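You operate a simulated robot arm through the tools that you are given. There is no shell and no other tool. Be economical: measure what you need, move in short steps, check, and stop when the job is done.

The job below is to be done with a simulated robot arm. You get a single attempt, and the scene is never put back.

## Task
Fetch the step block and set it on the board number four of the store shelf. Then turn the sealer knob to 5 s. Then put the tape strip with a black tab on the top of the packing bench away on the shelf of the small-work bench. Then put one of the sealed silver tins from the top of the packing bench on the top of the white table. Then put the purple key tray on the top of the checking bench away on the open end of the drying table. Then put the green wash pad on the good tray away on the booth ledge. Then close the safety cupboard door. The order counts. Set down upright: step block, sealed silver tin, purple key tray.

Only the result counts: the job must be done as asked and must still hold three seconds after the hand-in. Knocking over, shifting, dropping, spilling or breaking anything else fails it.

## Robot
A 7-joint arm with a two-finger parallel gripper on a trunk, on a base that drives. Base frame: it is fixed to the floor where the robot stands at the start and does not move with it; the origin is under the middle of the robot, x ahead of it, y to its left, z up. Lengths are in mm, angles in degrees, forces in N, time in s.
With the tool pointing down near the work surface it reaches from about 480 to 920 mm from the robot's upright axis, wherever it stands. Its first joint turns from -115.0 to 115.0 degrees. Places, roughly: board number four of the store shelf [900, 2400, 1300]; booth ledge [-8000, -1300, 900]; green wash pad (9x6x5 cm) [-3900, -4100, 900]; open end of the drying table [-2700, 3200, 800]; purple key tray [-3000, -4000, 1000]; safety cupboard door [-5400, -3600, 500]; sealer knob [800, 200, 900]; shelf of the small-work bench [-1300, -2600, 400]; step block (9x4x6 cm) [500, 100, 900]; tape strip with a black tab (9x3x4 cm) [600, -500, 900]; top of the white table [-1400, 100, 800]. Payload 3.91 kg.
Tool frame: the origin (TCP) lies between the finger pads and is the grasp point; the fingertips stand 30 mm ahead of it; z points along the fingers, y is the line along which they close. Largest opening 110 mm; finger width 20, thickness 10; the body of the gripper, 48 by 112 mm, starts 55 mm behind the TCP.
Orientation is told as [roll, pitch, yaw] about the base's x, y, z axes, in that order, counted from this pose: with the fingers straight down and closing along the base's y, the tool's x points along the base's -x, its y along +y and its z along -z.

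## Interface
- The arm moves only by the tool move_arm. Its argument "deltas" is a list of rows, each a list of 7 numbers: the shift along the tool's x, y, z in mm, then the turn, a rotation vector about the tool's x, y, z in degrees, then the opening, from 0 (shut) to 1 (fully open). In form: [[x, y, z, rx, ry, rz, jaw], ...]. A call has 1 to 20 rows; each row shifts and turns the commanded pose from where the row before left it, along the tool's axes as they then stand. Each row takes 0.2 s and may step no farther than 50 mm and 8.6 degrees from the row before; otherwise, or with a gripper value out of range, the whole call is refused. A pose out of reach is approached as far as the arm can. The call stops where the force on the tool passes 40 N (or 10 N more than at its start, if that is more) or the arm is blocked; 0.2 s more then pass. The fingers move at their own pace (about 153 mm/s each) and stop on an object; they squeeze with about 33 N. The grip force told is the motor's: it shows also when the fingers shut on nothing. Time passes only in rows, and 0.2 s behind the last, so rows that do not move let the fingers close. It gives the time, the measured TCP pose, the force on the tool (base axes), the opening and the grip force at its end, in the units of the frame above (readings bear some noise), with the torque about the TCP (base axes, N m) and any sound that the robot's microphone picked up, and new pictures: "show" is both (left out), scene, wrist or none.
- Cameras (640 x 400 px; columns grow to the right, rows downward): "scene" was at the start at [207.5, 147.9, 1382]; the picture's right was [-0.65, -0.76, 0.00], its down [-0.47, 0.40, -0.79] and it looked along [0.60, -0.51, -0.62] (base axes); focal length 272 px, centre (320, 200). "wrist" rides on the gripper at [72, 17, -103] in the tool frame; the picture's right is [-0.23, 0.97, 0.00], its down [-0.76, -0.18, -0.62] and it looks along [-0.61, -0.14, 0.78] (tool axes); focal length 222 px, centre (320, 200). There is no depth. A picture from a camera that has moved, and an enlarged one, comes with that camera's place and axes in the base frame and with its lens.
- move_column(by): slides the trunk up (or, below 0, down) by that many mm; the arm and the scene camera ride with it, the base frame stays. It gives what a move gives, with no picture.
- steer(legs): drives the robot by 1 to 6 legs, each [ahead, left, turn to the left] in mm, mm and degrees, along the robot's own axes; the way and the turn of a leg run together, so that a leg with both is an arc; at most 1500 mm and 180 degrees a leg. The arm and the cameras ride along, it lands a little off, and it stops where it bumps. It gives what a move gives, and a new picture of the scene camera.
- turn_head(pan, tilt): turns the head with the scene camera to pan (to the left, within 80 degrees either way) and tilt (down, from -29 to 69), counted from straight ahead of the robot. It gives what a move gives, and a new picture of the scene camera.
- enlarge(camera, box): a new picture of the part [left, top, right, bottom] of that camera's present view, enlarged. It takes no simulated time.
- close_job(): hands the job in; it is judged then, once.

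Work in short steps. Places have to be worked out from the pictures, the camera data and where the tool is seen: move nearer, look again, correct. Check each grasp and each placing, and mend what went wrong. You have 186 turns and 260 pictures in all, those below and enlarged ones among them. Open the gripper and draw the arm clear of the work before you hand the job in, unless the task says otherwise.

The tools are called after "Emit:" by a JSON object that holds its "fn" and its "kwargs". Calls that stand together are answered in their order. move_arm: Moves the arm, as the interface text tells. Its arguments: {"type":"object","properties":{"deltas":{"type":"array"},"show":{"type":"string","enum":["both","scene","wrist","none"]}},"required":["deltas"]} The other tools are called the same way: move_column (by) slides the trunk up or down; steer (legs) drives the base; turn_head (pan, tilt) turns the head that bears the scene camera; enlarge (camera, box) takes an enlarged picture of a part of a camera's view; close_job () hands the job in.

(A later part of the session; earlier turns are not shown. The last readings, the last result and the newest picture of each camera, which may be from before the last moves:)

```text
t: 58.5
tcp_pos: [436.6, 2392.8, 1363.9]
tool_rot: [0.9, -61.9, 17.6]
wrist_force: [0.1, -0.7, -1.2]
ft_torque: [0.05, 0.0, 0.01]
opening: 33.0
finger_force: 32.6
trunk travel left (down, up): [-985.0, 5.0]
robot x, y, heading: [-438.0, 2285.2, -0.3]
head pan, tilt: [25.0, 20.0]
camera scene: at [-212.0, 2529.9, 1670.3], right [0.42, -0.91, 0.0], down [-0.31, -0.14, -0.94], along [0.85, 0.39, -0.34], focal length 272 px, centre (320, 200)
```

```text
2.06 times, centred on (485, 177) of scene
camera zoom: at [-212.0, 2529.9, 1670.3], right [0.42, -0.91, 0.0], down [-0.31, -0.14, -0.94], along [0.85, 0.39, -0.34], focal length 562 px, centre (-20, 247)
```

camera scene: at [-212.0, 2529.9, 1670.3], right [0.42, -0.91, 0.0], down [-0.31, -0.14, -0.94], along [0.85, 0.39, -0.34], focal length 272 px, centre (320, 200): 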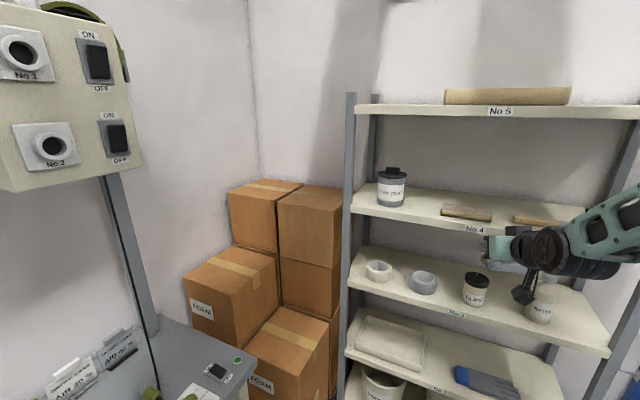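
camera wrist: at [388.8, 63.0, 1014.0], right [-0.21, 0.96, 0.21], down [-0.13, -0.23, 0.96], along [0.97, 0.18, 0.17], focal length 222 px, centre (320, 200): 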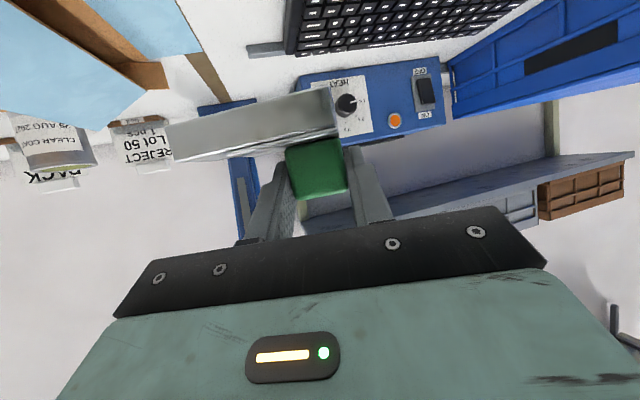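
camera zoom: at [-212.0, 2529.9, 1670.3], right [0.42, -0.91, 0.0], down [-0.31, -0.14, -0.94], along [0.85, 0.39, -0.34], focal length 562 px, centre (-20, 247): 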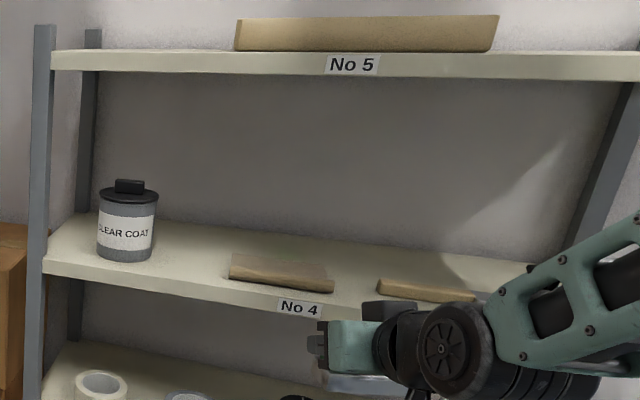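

Free gap on board 4 is between the jar (right edge y≈2643) and the first strip (left end y≈2513). I square the block to the shelf, raise it 30 mm and drive toward TCP ≈ [660, 2600].

Emit:
{"fn": "move_arm", "kwargs": {"deltas": [[0, 0, 0, 5.18, 0, 2.75, 0], [0, 0, 0, 5.18, 0, 2.75, 0], [0, 0, 0, 5.18, 0, 2.75, 0], [-26.5, 0, -14, 0, 0, 0, 0]], "show": "none"}}

Emit:
{"fn": "steer", "kwargs": {"legs": [[0, 207, 0], [200, 0, 0]]}}

Emit:
{"fn": "move_arm", "kwargs": {"deltas": [[0, 0, 0, 0, 0, 0, 0]], "show": "wrist"}}

```text
t: 59.5
tcp_pos: [437.8, 2394.0, 1396.0]
tool_rot: [0.7, -61.8, 0.0]
wrist_force: [0.0, 0.5, -2.4]
ft_torque: [0.05, 0.01, -0.02]
opening: 32.8
finger_force: 32.7
trunk travel left (down, up): [-985.0, 5.0]
robot x, y, heading: [-439.0, 2289.1, -0.4]
head pan, tilt: [25.0, 20.0]
```

```text
t: 62.4
tcp_pos: [637.3, 2604.3, 1396.2]
tool_rot: [0.7, -61.8, 0.2]
wrist_force: [-0.2, -0.1, -1.3]
ft_torque: [0.04, 0.03, -0.02]
opening: 32.5
finger_force: 32.7
trunk travel left (down, up): [-985.0, 5.0]
robot x, y, heading: [-238.0, 2494.0, -0.1]
head pan, tilt: [25.0, 20.0]
camera scene: at [-12.2, 2739.2, 1670.4], right [0.42, -0.91, 0.0], down [-0.31, -0.14, -0.94], along [0.85, 0.39, -0.34], focal length 272 px, centre (320, 200)
```

scene: 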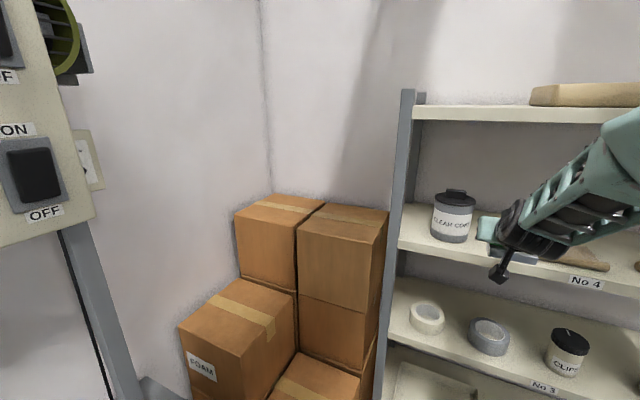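

```text
t: 62.8
tcp_pos: [638.0, 2604.9, 1395.3]
tool_rot: [0.6, -61.9, 0.1]
wrist_force: [-0.3, -0.8, -1.5]
ft_torque: [0.01, 0.02, 0.0]
opening: 32.6
finger_force: 33.0
trunk travel left (down, up): [-985.0, 5.0]
robot x, y, heading: [-238.6, 2501.6, -0.4]
head pan, tilt: [25.0, 20.0]
camera wrist: at [512.6, 2619.8, 1380.3], right [0.09, 0.97, 0.21], down [-0.19, -0.19, 0.96], along [0.98, -0.13, 0.16], focal length 222 px, centre (320, 200)
```

wrist: 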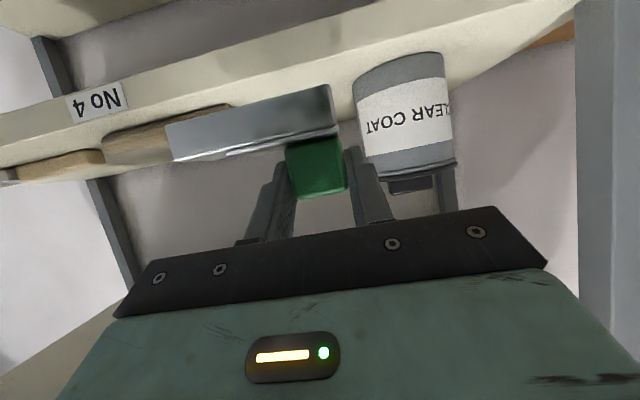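

I zoom the current scene view to triangulate board edge, jar and strip.

Emit:
{"fn": "enlarge", "kwargs": {"camera": "scene", "box": [390, 160, 640, 316]}}

```text
2.56 times, centred on (515, 238) of scene
camera zoom: at [-11.7, 2739.2, 1670.3], right [0.42, -0.91, 0.0], down [-0.31, -0.14, -0.94], along [0.85, 0.39, -0.34], focal length 697 px, centre (-179, 103)
```

zoom: 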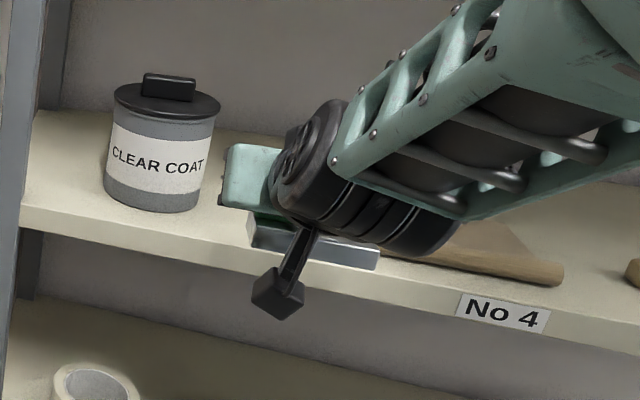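

Triangulation: board 4 top ≈1295, front edge x≈705; jar's right edge ≈2645, strip's left end ≈2511. I drive ahead 112 mm to put TCP at x≈750, y≈2598.

Emit:
{"fn": "steer", "kwargs": {"legs": [[112, -6, 0]]}}

Emit:
{"fn": "move_arm", "kwargs": {"deltas": [[0, 0, 0, 0, 0, 0, 0]], "show": "wrist"}}

```text
t: 64.0
tcp_pos: [749.0, 2598.5, 1396.3]
tool_rot: [0.7, -61.7, 0.1]
wrist_force: [0.0, -0.4, -1.2]
ft_torque: [0.01, 0.0, 0.0]
opening: 32.6
finger_force: 33.0
trunk travel left (down, up): [-985.0, 5.0]
robot x, y, heading: [-130.2, 2492.6, -0.4]
head pan, tilt: [25.0, 20.0]
camera scene: at [98.3, 2732.9, 1670.4], right [0.42, -0.91, 0.0], down [-0.31, -0.14, -0.94], along [0.85, 0.39, -0.34], focal length 272 px, centre (320, 200)
```

scene: 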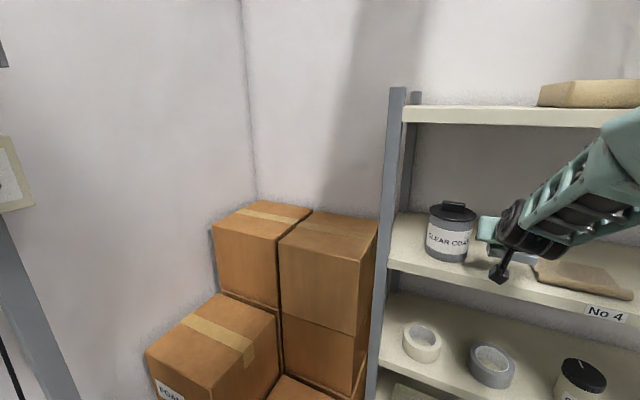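

```text
t: 64.4
tcp_pos: [748.6, 2597.5, 1395.9]
tool_rot: [0.7, -61.7, 0.2]
wrist_force: [0.2, -0.6, -1.6]
ft_torque: [0.01, 0.03, -0.01]
opening: 32.6
finger_force: 32.7
trunk travel left (down, up): [-985.0, 5.0]
robot x, y, heading: [-129.3, 2491.2, -0.4]
head pan, tilt: [25.0, 20.0]
camera wrist: at [623.1, 2613.7, 1380.2], right [0.09, 0.97, 0.21], down [-0.19, -0.19, 0.96], along [0.98, -0.13, 0.16], focal length 222 px, centre (320, 200)
```

wrist: 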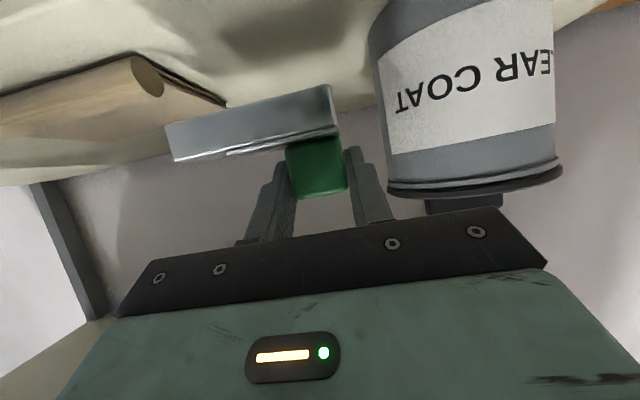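

Clear on both sides. Lower 34 mm first.

Emit:
{"fn": "move_arm", "kwargs": {"deltas": [[15, 0, 8, 0, 0, 0, 0], [15, 0, 8, 0, 0, 0, 0], [0, 0, 0, 0, 0, 0, 0]], "show": "wrist"}}

```text
t: 65.2
tcp_pos: [748.6, 2600.0, 1361.8]
tool_rot: [0.7, -61.7, 0.2]
wrist_force: [-0.4, -0.4, -1.2]
ft_torque: [0.0, 0.01, -0.07]
opening: 32.6
finger_force: 33.2
trunk travel left (down, up): [-985.0, 5.0]
robot x, y, heading: [-128.7, 2492.6, -0.3]
head pan, tilt: [25.0, 20.0]
camera wrist: at [623.2, 2614.8, 1346.4], right [0.09, 0.97, 0.21], down [-0.19, -0.19, 0.96], along [0.98, -0.13, 0.17], focal length 222 px, centre (320, 200)
```

wrist: 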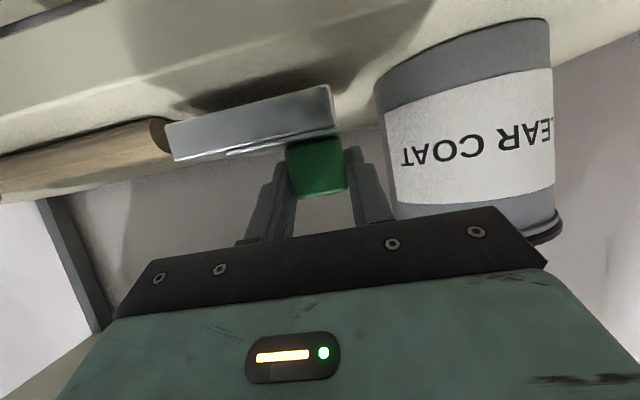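

Lower gently 6 mm at a time watching the force.

Emit:
{"fn": "move_arm", "kwargs": {"deltas": [[2.65, 0, 1.4, 0, 0, 0, 0], [2.65, 0, 1.4, 0, 0, 0, 0], [0, 0, 0, 0, 0, 0, 0]], "show": "none"}}

Emit:
{"fn": "move_arm", "kwargs": {"deltas": [[1.76, 0, 0.94, 0, 0, 0, 0], [1.76, 0, 0.94, 0, 0, 0, 0], [0, 0, 0, 0, 0, 0, 0]], "show": "wrist"}}

```text
t: 66.0
tcp_pos: [749.8, 2600.3, 1356.3]
tool_rot: [0.5, -61.8, 0.3]
wrist_force: [0.0, 0.6, -1.3]
ft_torque: [0.05, -0.01, 0.0]
opening: 32.7
finger_force: 32.8
trunk travel left (down, up): [-985.0, 5.0]
robot x, y, heading: [-126.4, 2494.2, -0.1]
head pan, tilt: [25.0, 20.0]
```

```text
t: 66.8
tcp_pos: [750.0, 2600.7, 1352.1]
tool_rot: [0.6, -61.8, 0.3]
wrist_force: [-0.3, 0.1, -1.4]
ft_torque: [0.03, 0.02, 0.02]
opening: 32.9
finger_force: 32.8
trunk travel left (down, up): [-985.0, 5.0]
robot x, y, heading: [-128.9, 2485.7, -0.0]
head pan, tilt: [25.0, 20.0]
camera wrist: at [623.8, 2614.2, 1336.9], right [0.09, 0.97, 0.21], down [-0.19, -0.19, 0.96], along [0.98, -0.13, 0.16], focal length 222 px, centre (320, 200)
```

wrist: 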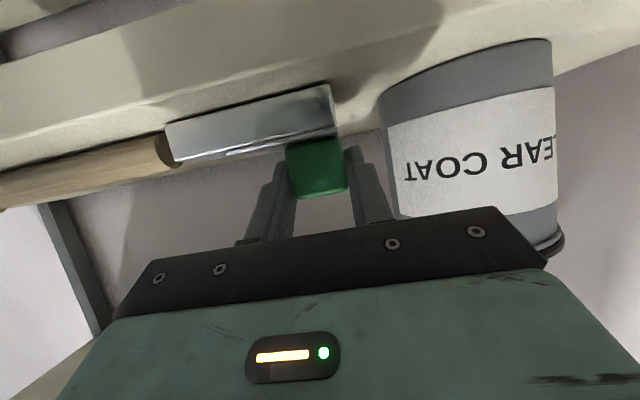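

Nearly touching. Continue 4 mm then 3 mm.

Emit:
{"fn": "move_arm", "kwargs": {"deltas": [[1.76, 0, 0.94, 0, 0, 0, 0], [1.76, 0, 0.94, 0, 0, 0, 0], [0, 0, 0, 0, 0, 0, 0]], "show": "none"}}

Emit:
{"fn": "move_arm", "kwargs": {"deltas": [[1.32, 0, 0.7, 0, 0, 0, 0], [1.32, 0, 0.7, 0, 0, 0, 0], [0, 0, 0, 0, 0, 0, 0]], "show": "wrist"}}

```text
t: 67.6
tcp_pos: [748.8, 2599.6, 1350.1]
tool_rot: [0.8, -62.0, 0.2]
wrist_force: [2.9, 2.1, 12.4]
ft_torque: [-0.36, -0.26, 0.11]
opening: 32.9
finger_force: 33.7
trunk travel left (down, up): [-985.0, 5.0]
robot x, y, heading: [-126.8, 2489.3, 0.1]
head pan, tilt: [25.0, 20.0]
```

```text
t: 68.4
tcp_pos: [748.0, 2599.9, 1346.6]
tool_rot: [0.6, -62.1, 0.2]
wrist_force: [4.0, 2.0, 24.0]
ft_torque: [-0.43, -0.25, 0.06]
opening: 33.2
finger_force: 32.7
trunk travel left (down, up): [-985.0, 5.0]
robot x, y, heading: [-128.2, 2488.7, -0.3]
head pan, tilt: [25.0, 20.0]
camera wrist: at [622.9, 2614.3, 1331.1], right [0.09, 0.97, 0.21], down [-0.19, -0.19, 0.96], along [0.98, -0.13, 0.17], focal length 222 px, centre (320, 200)
```

wrist: 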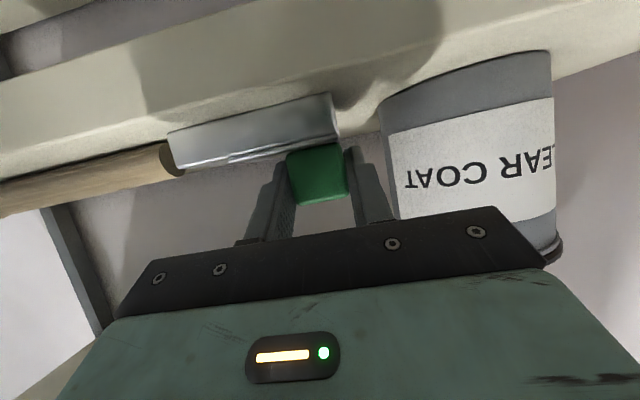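

Contact made (24 N). Relax 2 mm, open partly, and back straight out.

Emit:
{"fn": "move_arm", "kwargs": {"deltas": [[-1.76, 0, -0.94, 0, 0, 0, 0], [0, 0, 0, 0, 0, 0, 0.4], [0, 0, 0, 0, 0, 0, 0.4], [0, 0, 0, 0, 0, 0, 0.4]], "show": "wrist"}}

Emit:
{"fn": "move_arm", "kwargs": {"deltas": [[10, 0, -24.5, 0, 0, 0, 0.4], [10, 0, -24.5, 0, 0, 0, 0.4], [10, 0, -24.5, 0, 0, 0, 0.4], [10, 0, -24.5, 0, 0, 0, 0.4]], "show": "wrist"}}

```text
t: 69.4
tcp_pos: [747.1, 2598.7, 1345.8]
tool_rot: [0.6, -61.6, 0.4]
wrist_force: [-1.3, 3.9, 10.4]
ft_torque: [-0.12, -0.2, 0.05]
opening: 42.3
finger_force: 0.0
trunk travel left (down, up): [-985.0, 5.0]
robot x, y, heading: [-128.6, 2489.8, -0.3]
head pan, tilt: [25.0, 20.0]
camera wrist: at [621.8, 2613.8, 1331.0], right [0.09, 0.97, 0.2], down [-0.19, -0.19, 0.96], along [0.98, -0.13, 0.16], focal length 222 px, centre (320, 200)
```

wrist: 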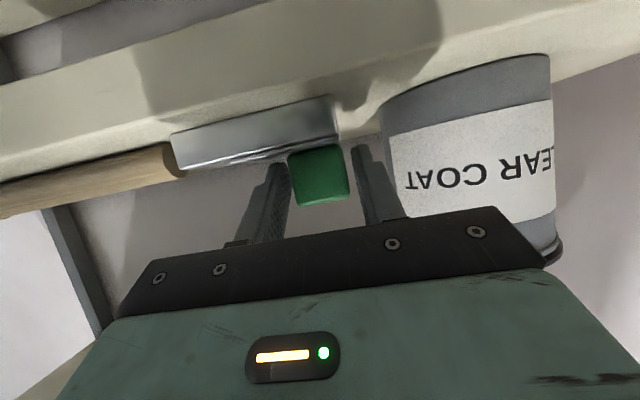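

```text
t: 70.4
tcp_pos: [642.4, 2599.7, 1358.4]
tool_rot: [0.6, -61.8, 0.4]
wrist_force: [-0.1, 0.1, 0.0]
ft_torque: [0.02, 0.02, -0.01]
opening: 44.1
finger_force: 0.1
trunk travel left (down, up): [-985.0, 5.0]
robot x, y, heading: [-125.6, 2492.7, 0.0]
head pan, tilt: [25.0, 20.0]
camera wrist: at [516.6, 2612.9, 1343.1], right [0.09, 0.97, 0.2], down [-0.19, -0.18, 0.96], along [0.98, -0.13, 0.16], focal length 222 px, centre (320, 200)
```

wrist: 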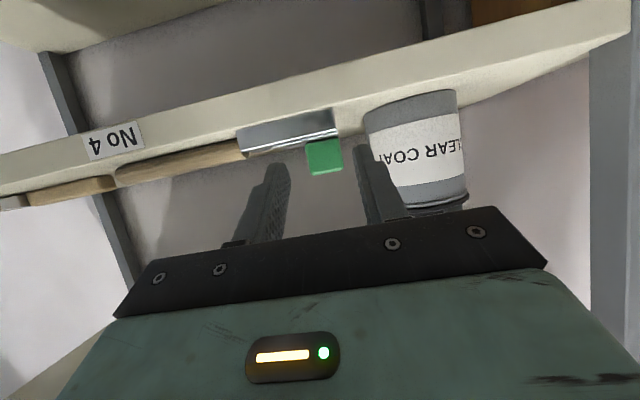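

Step block stands on board 4. Now I back out and return toward the sealer.

Emit:
{"fn": "steer", "kwargs": {"legs": [[-330, 0, 0], [0, -1200, 0], [0, -1190, 0]]}}

Emit:
{"fn": "turn_head", "kwargs": {"pan": 10, "tilt": 35}}

```text
t: 83.9
tcp_pos: [288.7, 204.2, 1357.4]
tool_rot: [0.7, -61.8, -0.5]
wrist_force: [-0.4, 0.5, -0.2]
ft_torque: [0.0, -0.02, 0.0]
opening: 43.7
finger_force: 0.0
trunk travel left (down, up): [-985.0, 5.0]
robot x, y, heading: [-483.1, 103.4, -1.0]
head pan, tilt: [25.0, 20.0]
camera scene: at [-253.9, 345.4, 1670.3], right [0.41, -0.91, 0.0], down [-0.31, -0.14, -0.94], along [0.86, 0.39, -0.34], focal length 272 px, centre (320, 200)
```

scene: 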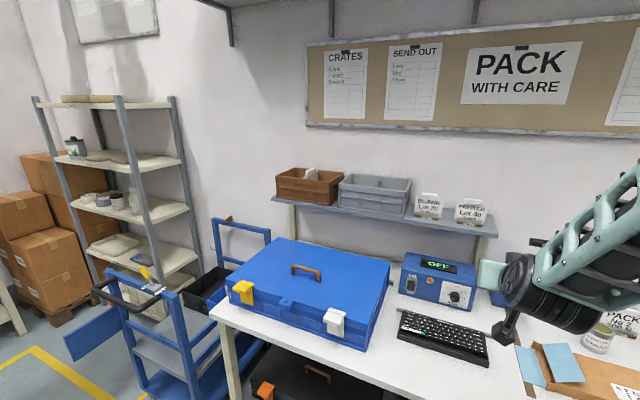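

```text
t: 84.6
tcp_pos: [289.7, 205.7, 1359.5]
tool_rot: [0.6, -61.8, -0.4]
wrist_force: [0.4, 0.5, -0.9]
ft_torque: [-0.01, 0.02, 0.01]
opening: 44.0
finger_force: 0.1
trunk travel left (down, up): [-985.0, 5.0]
robot x, y, heading: [-482.1, 103.6, -0.7]
head pan, tilt: [10.0, 35.0]
camera scene: at [-251.9, 321.3, 1646.6], right [0.16, -0.99, 0.0], down [-0.57, -0.09, -0.82], along [0.81, 0.13, -0.57], focal length 272 px, centre (320, 200)
```

scene: 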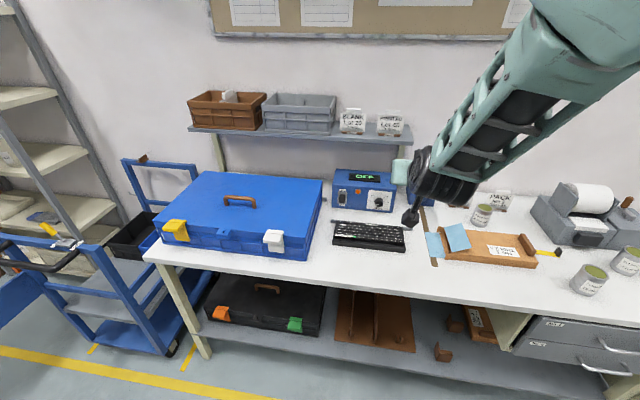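

Emit:
{"fn": "enlarge", "kwargs": {"camera": "scene", "box": [325, 160, 405, 210]}}

```text
8.00 times, centred on (365, 185) of scene
camera zoom: at [-251.9, 321.3, 1646.6], right [0.16, -0.99, 0.0], down [-0.57, -0.09, -0.82], along [0.81, 0.13, -0.57], focal length 2180 px, centre (-40, 320)
```

zoom: 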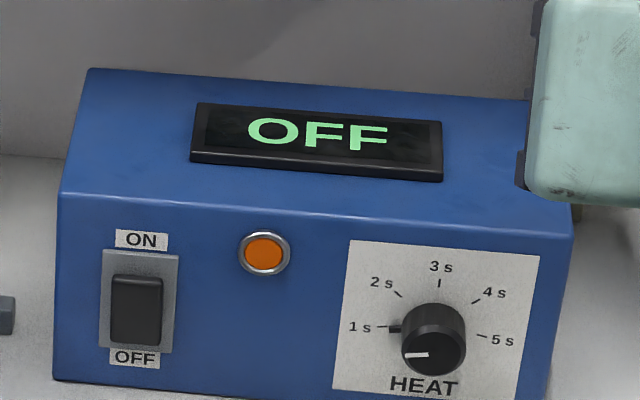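

The dial's ticks run 1 s (left) over 3 s (top) to 5 s (right); the pointer is at about 1 s, so I must turn ~180° clockwise. I set the tool pitch to -45° for clearance over the keyboard and drive up to the sealer.

Emit:
{"fn": "move_arm", "kwargs": {"deltas": [[0, 0, 0, 0, 8.4, 0, 0.5], [0, 0, 0, 0, 8.4, 0, 0.5]], "show": "none"}}

Emit:
{"fn": "steer", "kwargs": {"legs": [[440, 5, 0.8]]}}

Emit:
{"fn": "move_column", "kwargs": {"by": -330}}

Emit:
{"fn": "move_arm", "kwargs": {"deltas": [[0, 0, 0, 0, 0, 0, 0.5]]}}

```text
t: 85.2
tcp_pos: [289.1, 204.2, 1358.1]
tool_rot: [0.5, -45.0, -0.1]
wrist_force: [-0.2, -0.7, 0.1]
ft_torque: [0.01, 0.0, 0.01]
opening: 54.9
finger_force: 0.1
trunk travel left (down, up): [-985.0, 5.0]
robot x, y, heading: [-481.1, 104.2, -0.8]
head pan, tilt: [10.0, 35.0]
```

```text
t: 87.9
tcp_pos: [726.4, 218.1, 1358.5]
tool_rot: [0.5, -44.9, 0.7]
wrist_force: [-0.6, 0.6, 0.5]
ft_torque: [-0.01, -0.01, -0.03]
opening: 55.1
finger_force: 0.0
trunk travel left (down, up): [-985.0, 5.0]
robot x, y, heading: [-46.5, 108.7, 0.2]
head pan, tilt: [10.0, 35.0]
camera scene: at [184.5, 326.5, 1646.5], right [0.17, -0.98, 0.0], down [-0.56, -0.1, -0.82], along [0.81, 0.14, -0.57], focal length 272 px, centre (320, 200)
```

scene: 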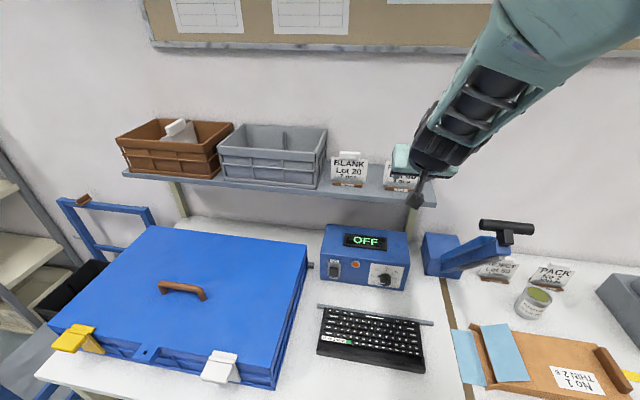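

```text
t: 91.2
tcp_pos: [726.2, 217.9, 1028.9]
tool_rot: [0.4, -45.0, 0.7]
wrist_force: [0.2, -0.6, -0.2]
ft_torque: [-0.01, 0.01, 0.01]
opening: 55.0
finger_force: 0.0
trunk travel left (down, up): [-655.0, 335.0]
robot x, y, heading: [-42.3, 109.1, -0.1]
head pan, tilt: [10.0, 35.0]
```

```text
t: 91.5
tcp_pos: [726.7, 218.3, 1027.5]
tool_rot: [0.4, -45.1, 0.8]
wrist_force: [0.7, 0.0, 0.4]
ft_torque: [0.02, 0.01, -0.02]
opening: 55.0
finger_force: 0.0
trunk travel left (down, up): [-655.0, 335.0]
robot x, y, heading: [-45.0, 105.7, -0.1]
head pan, tilt: [10.0, 35.0]
camera scene: at [184.7, 326.5, 1316.5], right [0.17, -0.98, 0.0], down [-0.56, -0.1, -0.82], along [0.81, 0.14, -0.57], focal length 272 px, centre (320, 200)
camera wrist: at [602.0, 231.9, 1050.1], right [0.14, 0.98, 0.17], down [0.1, -0.18, 0.98], along [0.98, -0.12, -0.12], focal length 222 px, centre (320, 200)
```

scene: 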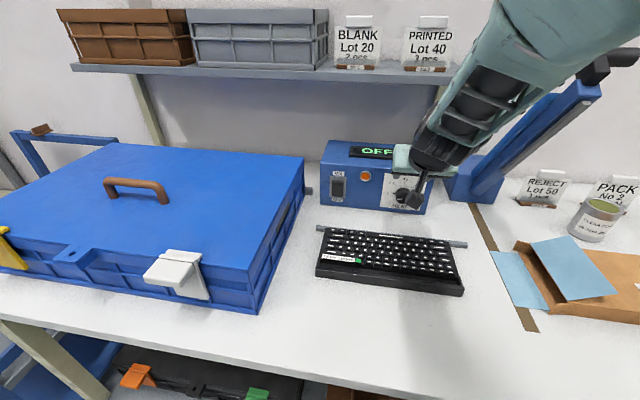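
wrist: 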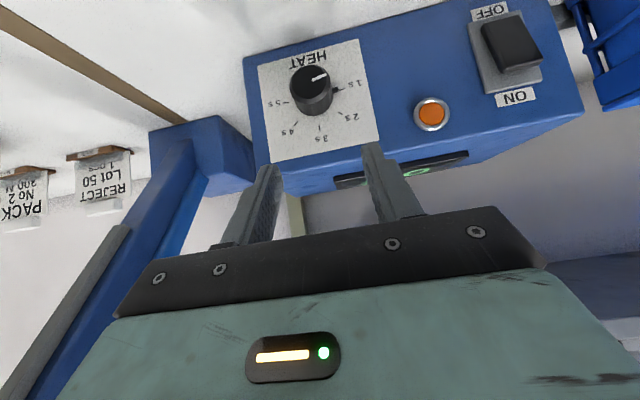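

Zoom on the dial from the wrist camera to locate it and read the pointer.

Emit:
{"fn": "enlarge", "kwargs": {"camera": "wrist", "box": [240, 30, 400, 130]}}

Emit:
{"fn": "enlarge", "kwargs": {"camera": "scene", "box": [310, 135, 470, 235]}}

```text
4.00 times, centred on (320, 80) of wrist
camera zoom: at [602.0, 231.9, 1050.1], right [0.14, 0.98, 0.17], down [0.1, -0.18, 0.98], along [0.98, -0.12, -0.12], focal length 888 px, centre (320, 680)
```

zoom: 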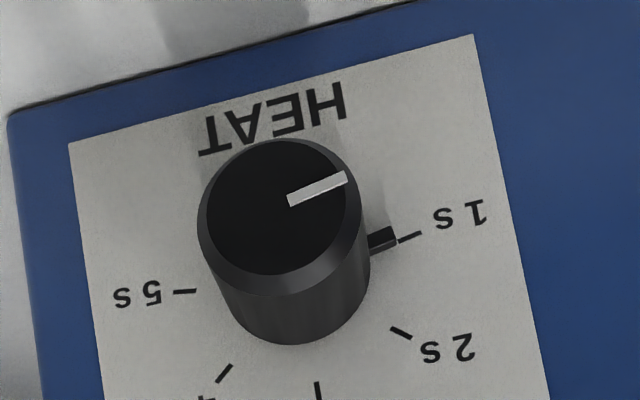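

```text
4.00 times, centred on (390, 185) of scene
camera zoom: at [184.7, 326.5, 1316.5], right [0.17, -0.98, 0.0], down [-0.56, -0.1, -0.82], along [0.81, 0.14, -0.57], focal length 1090 px, centre (40, 260)
```

zoom: 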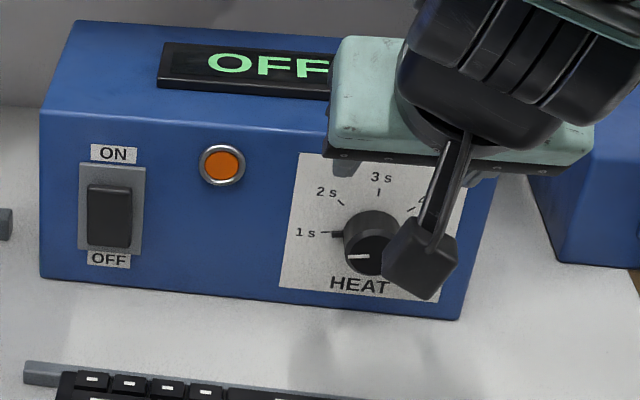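

Knob estimate: axis at y≈219, z≈920, cap x≈786, Ø≈36, panel x≈816; pointer exactly at 1 s with a pin at 9 o'clock. I roll the hand -50° about the knob axis and come to a pre-grasp in front of it.

Emit:
{"fn": "move_arm", "kwargs": {"deltas": [[0, 0, 0, 5.3, 0, -5.3, 0.6], [0, 0, 0, 5.3, 0, -5.3, 0.6], [0, 0, 0, 5.3, 0, -5.3, 0.6], [0, 0, 0, 5.3, 0, -5.3, 0.6], [0, 0, 0, 5.3, 0, -5.3, 0.6], [0, 0, 0, 5.3, 0, -5.3, 0.6], [0, 0, 0, 3.53, 0, -3.53, 0.6]], "show": "none"}}

Emit:
{"fn": "move_arm", "kwargs": {"deltas": [[10.8, 27.8, 14.8, 0, 0, 0, 0.6], [10.8, 27.8, 14.8, 0, 0, 0, 0.6]]}}

```text
t: 93.2
tcp_pos: [727.3, 217.0, 1028.2]
tool_rot: [-59.3, -27.2, 38.4]
wrist_force: [-0.7, -0.1, -0.1]
ft_torque: [0.01, 0.0, 0.01]
opening: 65.9
finger_force: 0.1
trunk travel left (down, up): [-655.0, 335.0]
robot x, y, heading: [-44.5, 108.2, -0.1]
head pan, tilt: [10.0, 35.0]
```

```text
t: 93.8
tcp_pos: [732.9, 226.1, 964.6]
tool_rot: [-59.0, -27.3, 38.3]
wrist_force: [-1.6, -0.4, 0.2]
ft_torque: [0.04, -0.02, 0.01]
opening: 65.9
finger_force: 0.0
trunk travel left (down, up): [-655.0, 335.0]
robot x, y, heading: [-45.2, 106.5, -0.3]
head pan, tilt: [10.0, 35.0]
camera scene: at [184.5, 326.5, 1316.6], right [0.17, -0.98, 0.0], down [-0.56, -0.1, -0.82], along [0.81, 0.14, -0.57], focal length 272 px, centre (320, 200)
camera wrist: at [608.0, 250.7, 965.3], right [0.15, 0.76, -0.64], down [0.09, 0.63, 0.77], along [0.99, -0.17, 0.03], focal length 222 px, centre (320, 200)
```

scene: 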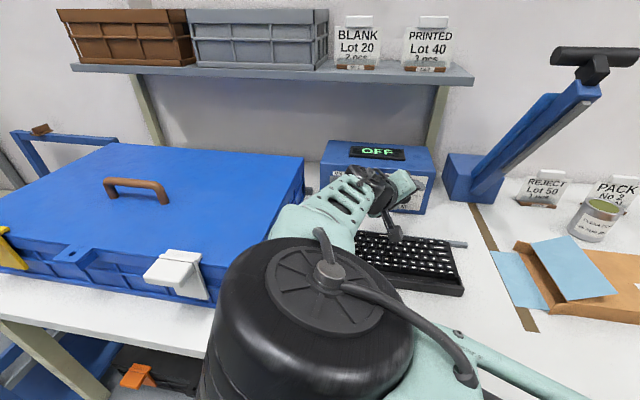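
wrist: 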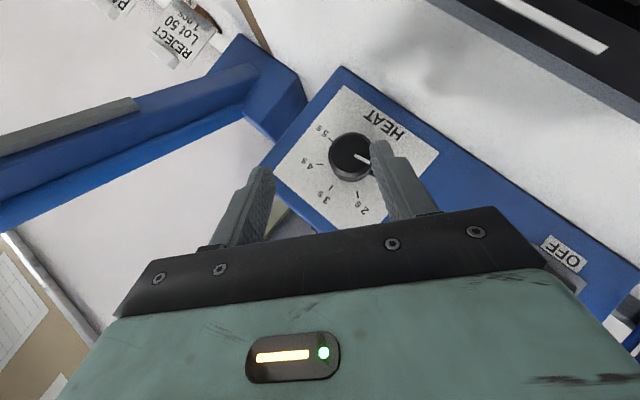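

Emit:
{"fn": "enlarge", "kwargs": {"camera": "wrist", "box": [270, 60, 450, 230]}}

```text
2.35 times, centred on (360, 145) of wrist
camera zoom: at [608.0, 250.7, 965.3], right [0.15, 0.76, -0.64], down [0.09, 0.63, 0.77], along [0.99, -0.17, 0.03], focal length 523 px, centre (226, 329)
```

zoom: 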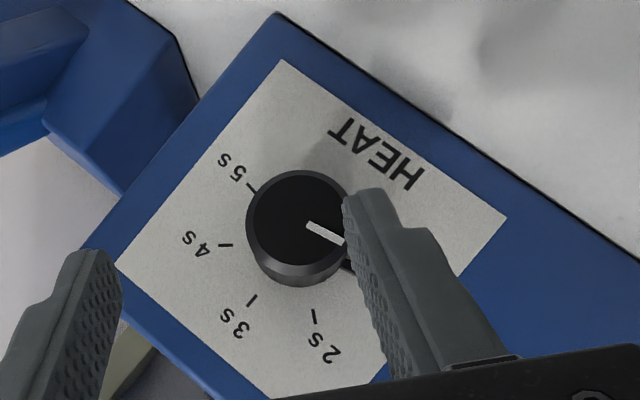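

Refined: cap ≈[781, 218.5, 924]. Move to pre-grasp level, then look again.

Emit:
{"fn": "move_arm", "kwargs": {"deltas": [[11.8, 25.7, 13.2, 0, 0, 0, 0.6], [0, 0, 0, 0, 0, 0, 0.6]], "show": "wrist"}}

```text
t: 94.3
tcp_pos: [735.1, 227.9, 934.2]
tool_rot: [-59.0, -27.3, 38.4]
wrist_force: [0.1, -0.5, -1.1]
ft_torque: [0.04, 0.01, 0.0]
opening: 65.8
finger_force: 0.1
trunk travel left (down, up): [-655.0, 335.0]
robot x, y, heading: [-42.4, 107.1, 0.0]
head pan, tilt: [10.0, 35.0]
camera wrist: at [609.8, 253.1, 935.1], right [0.15, 0.76, -0.64], down [0.09, 0.63, 0.77], along [0.99, -0.17, 0.03], focal length 222 px, centre (320, 200)
```

wrist: 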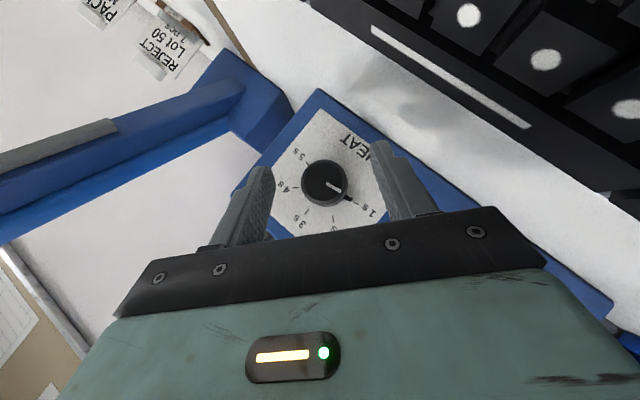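

Knob is well centred. Advance 36 mm along x.

Emit:
{"fn": "move_arm", "kwargs": {"deltas": [[-12.7, 0, 12.7, 0, 0, 0, 0.6], [-12.7, 0, 12.7, 0, 0, 0, 0.6], [0, 0, 0, 0, 0, 0, 0.6]], "show": "wrist"}}

```text
t: 95.2
tcp_pos: [768.5, 230.2, 933.8]
tool_rot: [-59.1, -27.3, 38.5]
wrist_force: [0.1, 0.2, -0.6]
ft_torque: [0.01, 0.0, -0.01]
opening: 65.9
finger_force: 0.0
trunk travel left (down, up): [-655.0, 335.0]
robot x, y, heading: [-44.1, 107.7, 0.2]
head pan, tilt: [10.0, 35.0]
camera wrist: at [644.8, 255.3, 934.5], right [0.15, 0.76, -0.64], down [0.09, 0.63, 0.77], along [0.99, -0.17, 0.03], focal length 222 px, centre (320, 200)
```

wrist: 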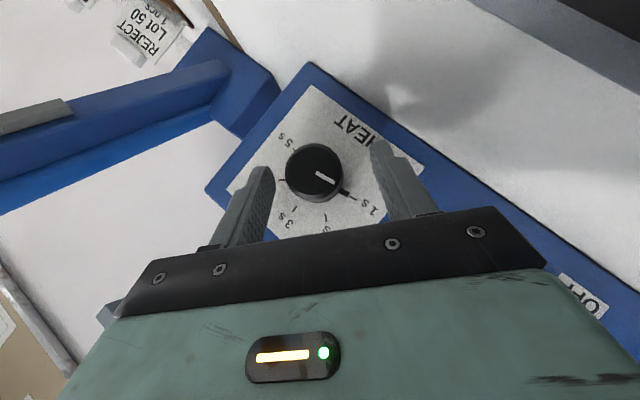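

Shift 3 mm laterally and close on the knob.

Emit:
{"fn": "move_arm", "kwargs": {"deltas": [[-1.5, -3, 1.5, 0, 0, 0, 0.6], [0, 0, 0, 0, 0, 0, 0], [0, 0, 0, 0, 0, 0, 0], [0, 0, 0, 0, 0, 0, 0]], "show": "wrist"}}

```text
t: 96.2
tcp_pos: [772.5, 227.6, 936.0]
tool_rot: [-59.0, -27.3, 38.4]
wrist_force: [2.4, -1.9, 4.1]
ft_torque: [-0.04, -0.78, -0.94]
opening: 35.9
finger_force: 45.3
trunk travel left (down, up): [-655.0, 335.0]
robot x, y, heading: [-42.7, 109.5, -0.0]
head pan, tilt: [10.0, 35.0]
camera wrist: at [646.7, 252.5, 936.9], right [0.15, 0.76, -0.64], down [0.09, 0.63, 0.77], along [0.99, -0.17, 0.03], focal length 222 px, centre (320, 200)
```

wrist: 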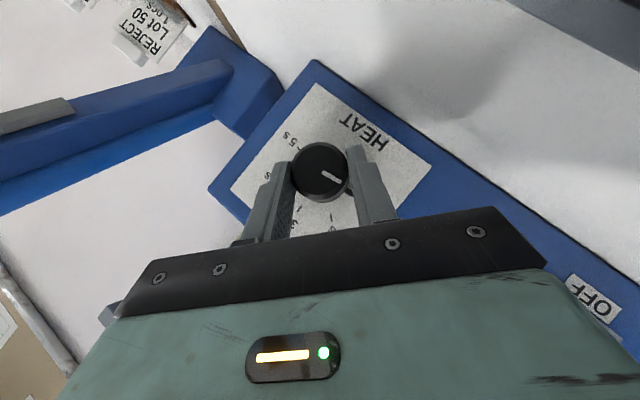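

Gripped (36 mm). Turn 30° clockwise first and check.

Emit:
{"fn": "move_arm", "kwargs": {"deltas": [[0.09, -1.83, 0.09, -5.3, 0, 5.3, 0], [0.09, -1.83, 0.09, -5.3, 0, 5.3, 0], [0.09, -1.83, 0.09, -5.3, 0, 5.3, 0], [0.09, -1.83, 0.09, -5.3, 0, 5.3, 0]], "show": "wrist"}}

```text
t: 97.2
tcp_pos: [771.8, 222.6, 940.2]
tool_rot: [-26.6, -41.9, 19.6]
wrist_force: [0.0, -2.4, 13.5]
ft_torque: [-0.11, -0.76, -1.03]
opening: 36.0
finger_force: 44.6
trunk travel left (down, up): [-655.0, 335.0]
robot x, y, heading: [-42.4, 106.6, -0.2]
head pan, tilt: [10.0, 35.0]
camera wrist: at [646.7, 242.7, 954.3], right [0.14, 0.97, -0.17], down [0.09, 0.16, 0.98], along [0.99, -0.16, -0.07], focal length 222 px, centre (320, 200)
```

wrist: 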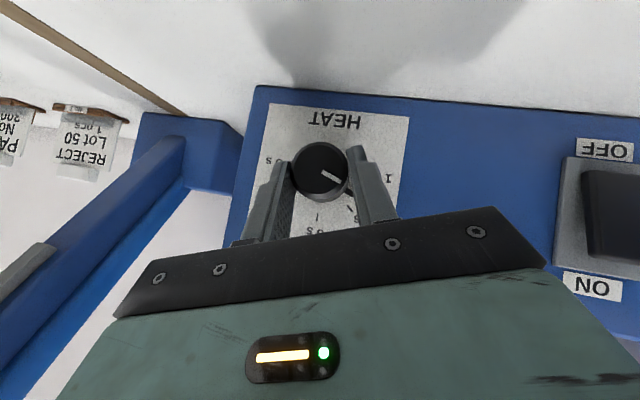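

Knob follows the hand. Continue 60° more with a 2 mm upward relief.

Emit:
{"fn": "move_arm", "kwargs": {"deltas": [[-1.24, -2.5, -1.24, -5.3, 0, 5.3, 0], [0.09, -1.83, 0.09, -5.3, 0, 5.3, 0], [0.09, -1.83, 0.09, -5.3, 0, 5.3, 0], [0.09, -1.83, 0.09, -5.3, 0, 5.3, 0], [0.09, -1.83, 0.09, -5.3, 0, 5.3, 0], [0.09, -1.83, 0.09, -5.3, 0, 5.3, 0], [0.09, -1.83, 0.09, -5.3, 0, 5.3, 0], [0.09, -1.83, 0.09, -5.3, 0, 5.3, 0]]}}

```text
t: 99.0
tcp_pos: [771.9, 210.2, 938.3]
tool_rot: [50.4, -32.7, -32.0]
wrist_force: [4.1, -0.6, 16.9]
ft_torque: [0.15, 0.0, -0.87]
opening: 36.1
finger_force: 45.1
trunk travel left (down, up): [-655.0, 335.0]
robot x, y, heading: [-42.8, 107.2, -0.0]
head pan, tilt: [10.0, 35.0]
camera scene: at [184.0, 326.5, 1316.8], right [0.17, -0.98, 0.0], down [-0.56, -0.1, -0.82], along [0.81, 0.14, -0.57], focal length 272 px, centre (320, 200)
camera wrist: at [647.2, 205.0, 965.3], right [0.15, 0.64, 0.75], down [0.11, -0.77, 0.63], along [0.98, -0.01, -0.18], focal length 222 px, centre (320, 200)
```

scene: 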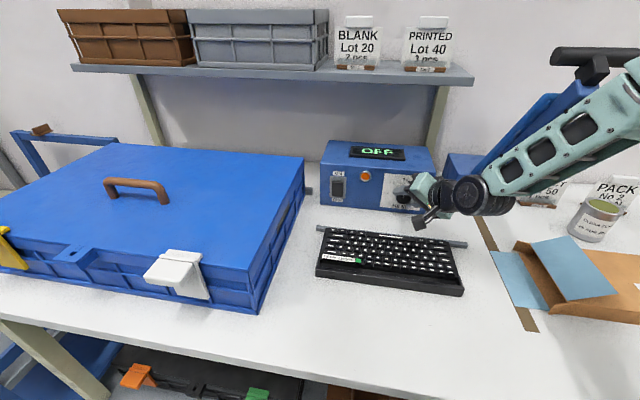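
wrist: 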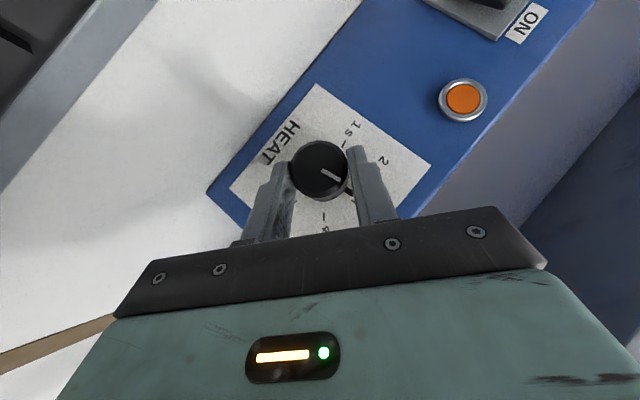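

Now release, back off along -x and check the pointer.

Emit:
{"fn": "move_arm", "kwargs": {"deltas": [[0, 0, 0, 0, 0, 0, 0.6], [0, 0, 0, 0, 0, 0, 0.6], [16, 0, -16, 0, 0, 0, 0.6], [16, 0, -16, 0, 0, 0, 0.6]], "show": "none"}}

Emit:
{"fn": "enlarge", "kwargs": {"camera": "wrist", "box": [220, 90, 420, 215]}}

```text
t: 100.0
tcp_pos: [725.9, 207.1, 936.0]
tool_rot: [50.2, -32.6, -31.8]
wrist_force: [0.8, -0.2, 0.3]
ft_torque: [0.03, -0.01, 0.01]
opening: 65.8
finger_force: 0.1
trunk travel left (down, up): [-655.0, 335.0]
robot x, y, heading: [-46.2, 108.6, 0.0]
head pan, tilt: [10.0, 35.0]
```

```text
3.20 times, centred on (320, 152) of wrist
camera zoom: at [601.4, 203.3, 963.1], right [0.15, 0.64, 0.75], down [0.11, -0.77, 0.63], along [0.98, -0.01, -0.19], focal length 711 px, centre (320, 352)
```

zoom: 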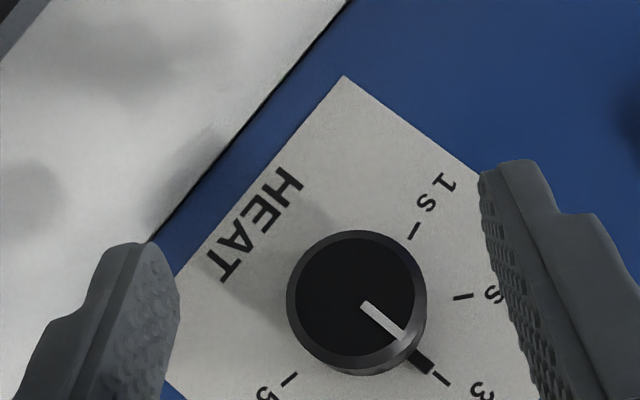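

Pointer now at 3 s. Roll the hand back -90° about the knob axis for a second grip.

Emit:
{"fn": "move_arm", "kwargs": {"deltas": [[0.09, 1.83, 0.09, 5.3, 0, -5.3, 0.6], [0.09, 1.83, 0.09, 5.3, 0, -5.3, 0.6], [0.09, 1.83, 0.09, 5.3, 0, -5.3, 0.6], [0.09, 1.83, 0.09, 5.3, 0, -5.3, 0.6], [0.09, 1.83, 0.09, 5.3, 0, -5.3, 0.6], [0.09, 1.83, 0.09, 5.3, 0, -5.3, 0.6], [0.09, 1.83, 0.09, 5.3, 0, -5.3, 0.6], [0.09, 1.83, 0.09, 5.3, 0, -5.3, 0.6], [0.09, 1.83, 0.09, 5.3, 0, -5.3, 0.6], [0.09, 1.83, 0.09, 5.3, 0, -5.3, 0.6], [0.09, 1.83, 0.09, 5.3, 0, -5.3, 0.6], [0.09, 1.83, 0.09, 5.3, 0, -5.3, 0.6]], "show": "wrist"}}

```text
t: 102.5
tcp_pos: [725.8, 227.0, 936.1]
tool_rot: [-59.1, -27.3, 38.4]
wrist_force: [0.1, 0.4, 1.0]
ft_torque: [0.02, -0.04, 0.0]
opening: 66.0
finger_force: 0.1
trunk travel left (down, up): [-655.0, 335.0]
robot x, y, heading: [-43.7, 107.6, 0.1]
head pan, tilt: [10.0, 35.0]
camera wrist: at [600.8, 251.5, 936.5], right [0.15, 0.75, -0.64], down [0.09, 0.63, 0.77], along [0.99, -0.17, 0.03], focal length 222 px, centre (320, 200)
```

wrist: 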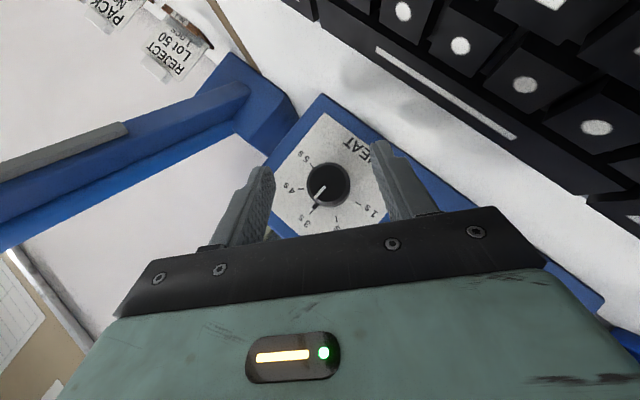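

Advance 46 mm to the earlier grip pose and close.

Emit:
{"fn": "move_arm", "kwargs": {"deltas": [[-16.3, 0, 16.3, 0, 0, 0, 0.6], [-16.3, 0, 16.3, 0, 0, 0, 0.6], [0, 0, 0, 0, 0, 0, 0.6], [0, 0, 0, 0, 0, 0, 0], [0, 0, 0, 0, 0, 0, 0], [0, 0, 0, 0, 0, 0, 0]], "show": "wrist"}}

```text
t: 104.0
tcp_pos: [772.3, 226.5, 936.7]
tool_rot: [-59.1, -27.3, 38.2]
wrist_force: [2.2, 3.1, -4.0]
ft_torque: [0.03, -0.94, -0.87]
opening: 36.2
finger_force: 45.1
trunk travel left (down, up): [-655.0, 335.0]
robot x, y, heading: [-49.0, 106.9, -0.2]
head pan, tilt: [10.0, 35.0]
camera wrist: at [647.5, 252.4, 937.2], right [0.15, 0.76, -0.64], down [0.09, 0.63, 0.77], along [0.99, -0.17, 0.03], focal length 222 px, centre (320, 200)
```

wrist: 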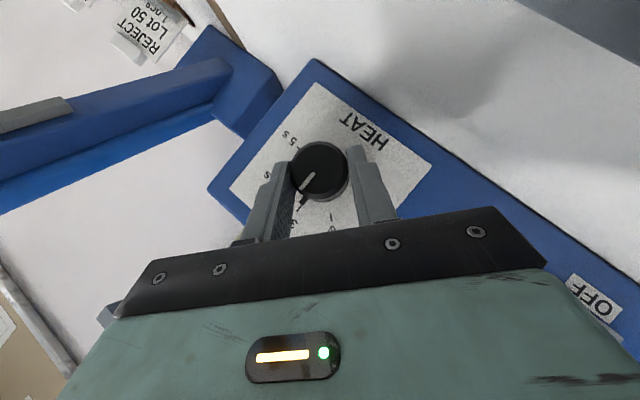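

Gripped again. Turn 90° clockwise in two stages (with upward relief).

Emit:
{"fn": "move_arm", "kwargs": {"deltas": [[0.09, -1.83, 0.09, -5.3, 0, 5.3, 0], [0.09, -1.83, 0.09, -5.3, 0, 5.3, 0], [0.09, -1.83, 0.09, -5.3, 0, 5.3, 0], [0.09, -1.83, 0.09, -5.3, 0, 5.3, 0], [-1.24, -2.5, -1.24, -5.3, 0, 5.3, 0], [0.09, -1.83, 0.09, -5.3, 0, 5.3, 0], [0.09, -1.83, 0.09, -5.3, 0, 5.3, 0], [0.09, -1.83, 0.09, -5.3, 0, 5.3, 0], [0.09, -1.83, 0.09, -5.3, 0, 5.3, 0], [0.09, -1.83, 0.09, -5.3, 0, 5.3, 0], [0.09, -1.83, 0.09, -5.3, 0, 5.3, 0], [0.09, -1.83, 0.09, -5.3, 0, 5.3, 0], [0, 0, 0, 0, 0, 0, 0]], "show": "wrist"}}

Emit:
{"fn": "enlarge", "kwargs": {"camera": "wrist", "box": [220, 90, 420, 215]}}

```text
t: 106.8
tcp_pos: [773.1, 209.2, 938.8]
tool_rot: [50.3, -32.6, -32.1]
wrist_force: [5.8, -1.3, 5.3]
ft_torque: [0.06, 0.92, -0.42]
opening: 35.7
finger_force: 44.9
trunk travel left (down, up): [-655.0, 335.0]
robot x, y, heading: [-46.4, 101.7, -0.0]
head pan, tilt: [10.0, 35.0]
camera wrist: at [648.3, 204.7, 966.0], right [0.15, 0.64, 0.75], down [0.11, -0.77, 0.63], along [0.98, -0.01, -0.18], focal length 222 px, centre (320, 200)
```

wrist: 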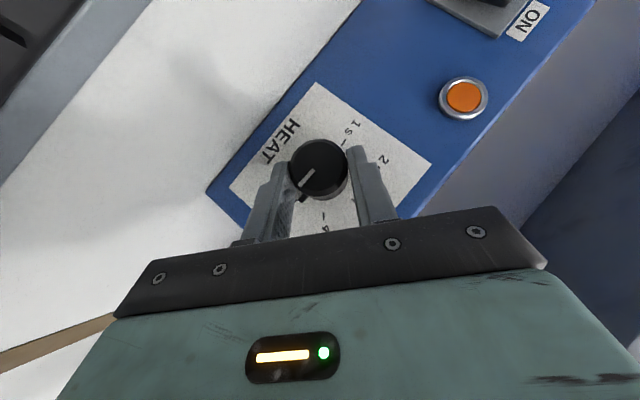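

```text
3.20 times, centred on (320, 152) of wrist
camera zoom: at [648.3, 204.7, 966.0], right [0.15, 0.64, 0.75], down [0.11, -0.77, 0.63], along [0.98, -0.01, -0.18], focal length 711 px, centre (320, 352)
```

zoom: 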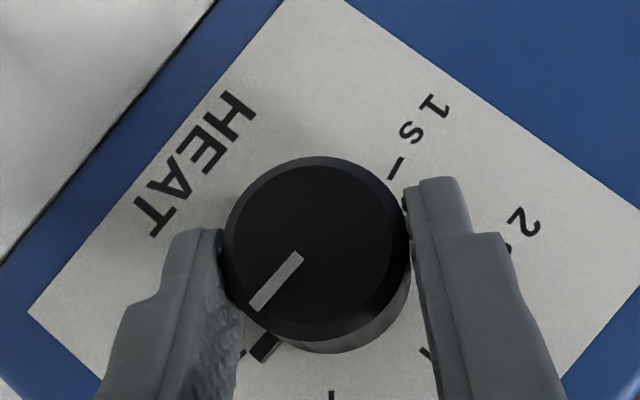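

Pointer looks near 5 s. Release, back off and verify.

Emit:
{"fn": "move_arm", "kwargs": {"deltas": [[0, 0, 0, 0, 0, 0, 0.6], [0, 0, 0, 0, 0, 0, 0.6], [16, 0, -16, 0, 0, 0, 0.6], [16, 0, -16, 0, 0, 0, 0.6]], "show": "none"}}

Emit:
{"fn": "enlarge", "kwargs": {"camera": "wrist", "box": [220, 90, 420, 215]}}

```text
t: 107.8
tcp_pos: [727.3, 207.6, 937.9]
tool_rot: [50.2, -32.7, -31.7]
wrist_force: [0.4, 0.5, -0.2]
ft_torque: [-0.02, -0.01, 0.0]
opening: 66.3
finger_force: 0.1
trunk travel left (down, up): [-655.0, 335.0]
robot x, y, heading: [-44.0, 107.3, -0.3]
head pan, tilt: [10.0, 35.0]
```

```text
3.20 times, centred on (320, 152) of wrist
camera zoom: at [602.5, 203.9, 965.3], right [0.15, 0.64, 0.75], down [0.11, -0.77, 0.63], along [0.98, -0.01, -0.19], focal length 711 px, centre (320, 352)
```

zoom: 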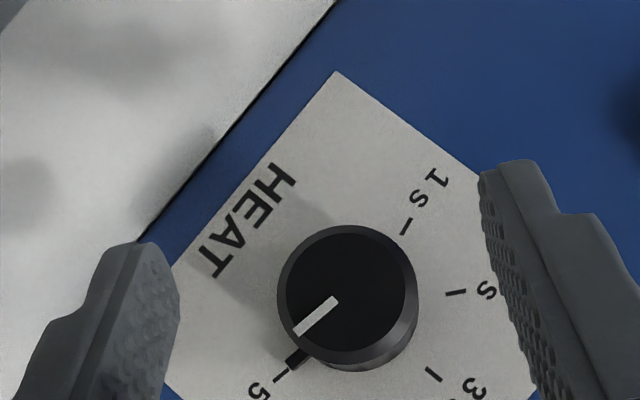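

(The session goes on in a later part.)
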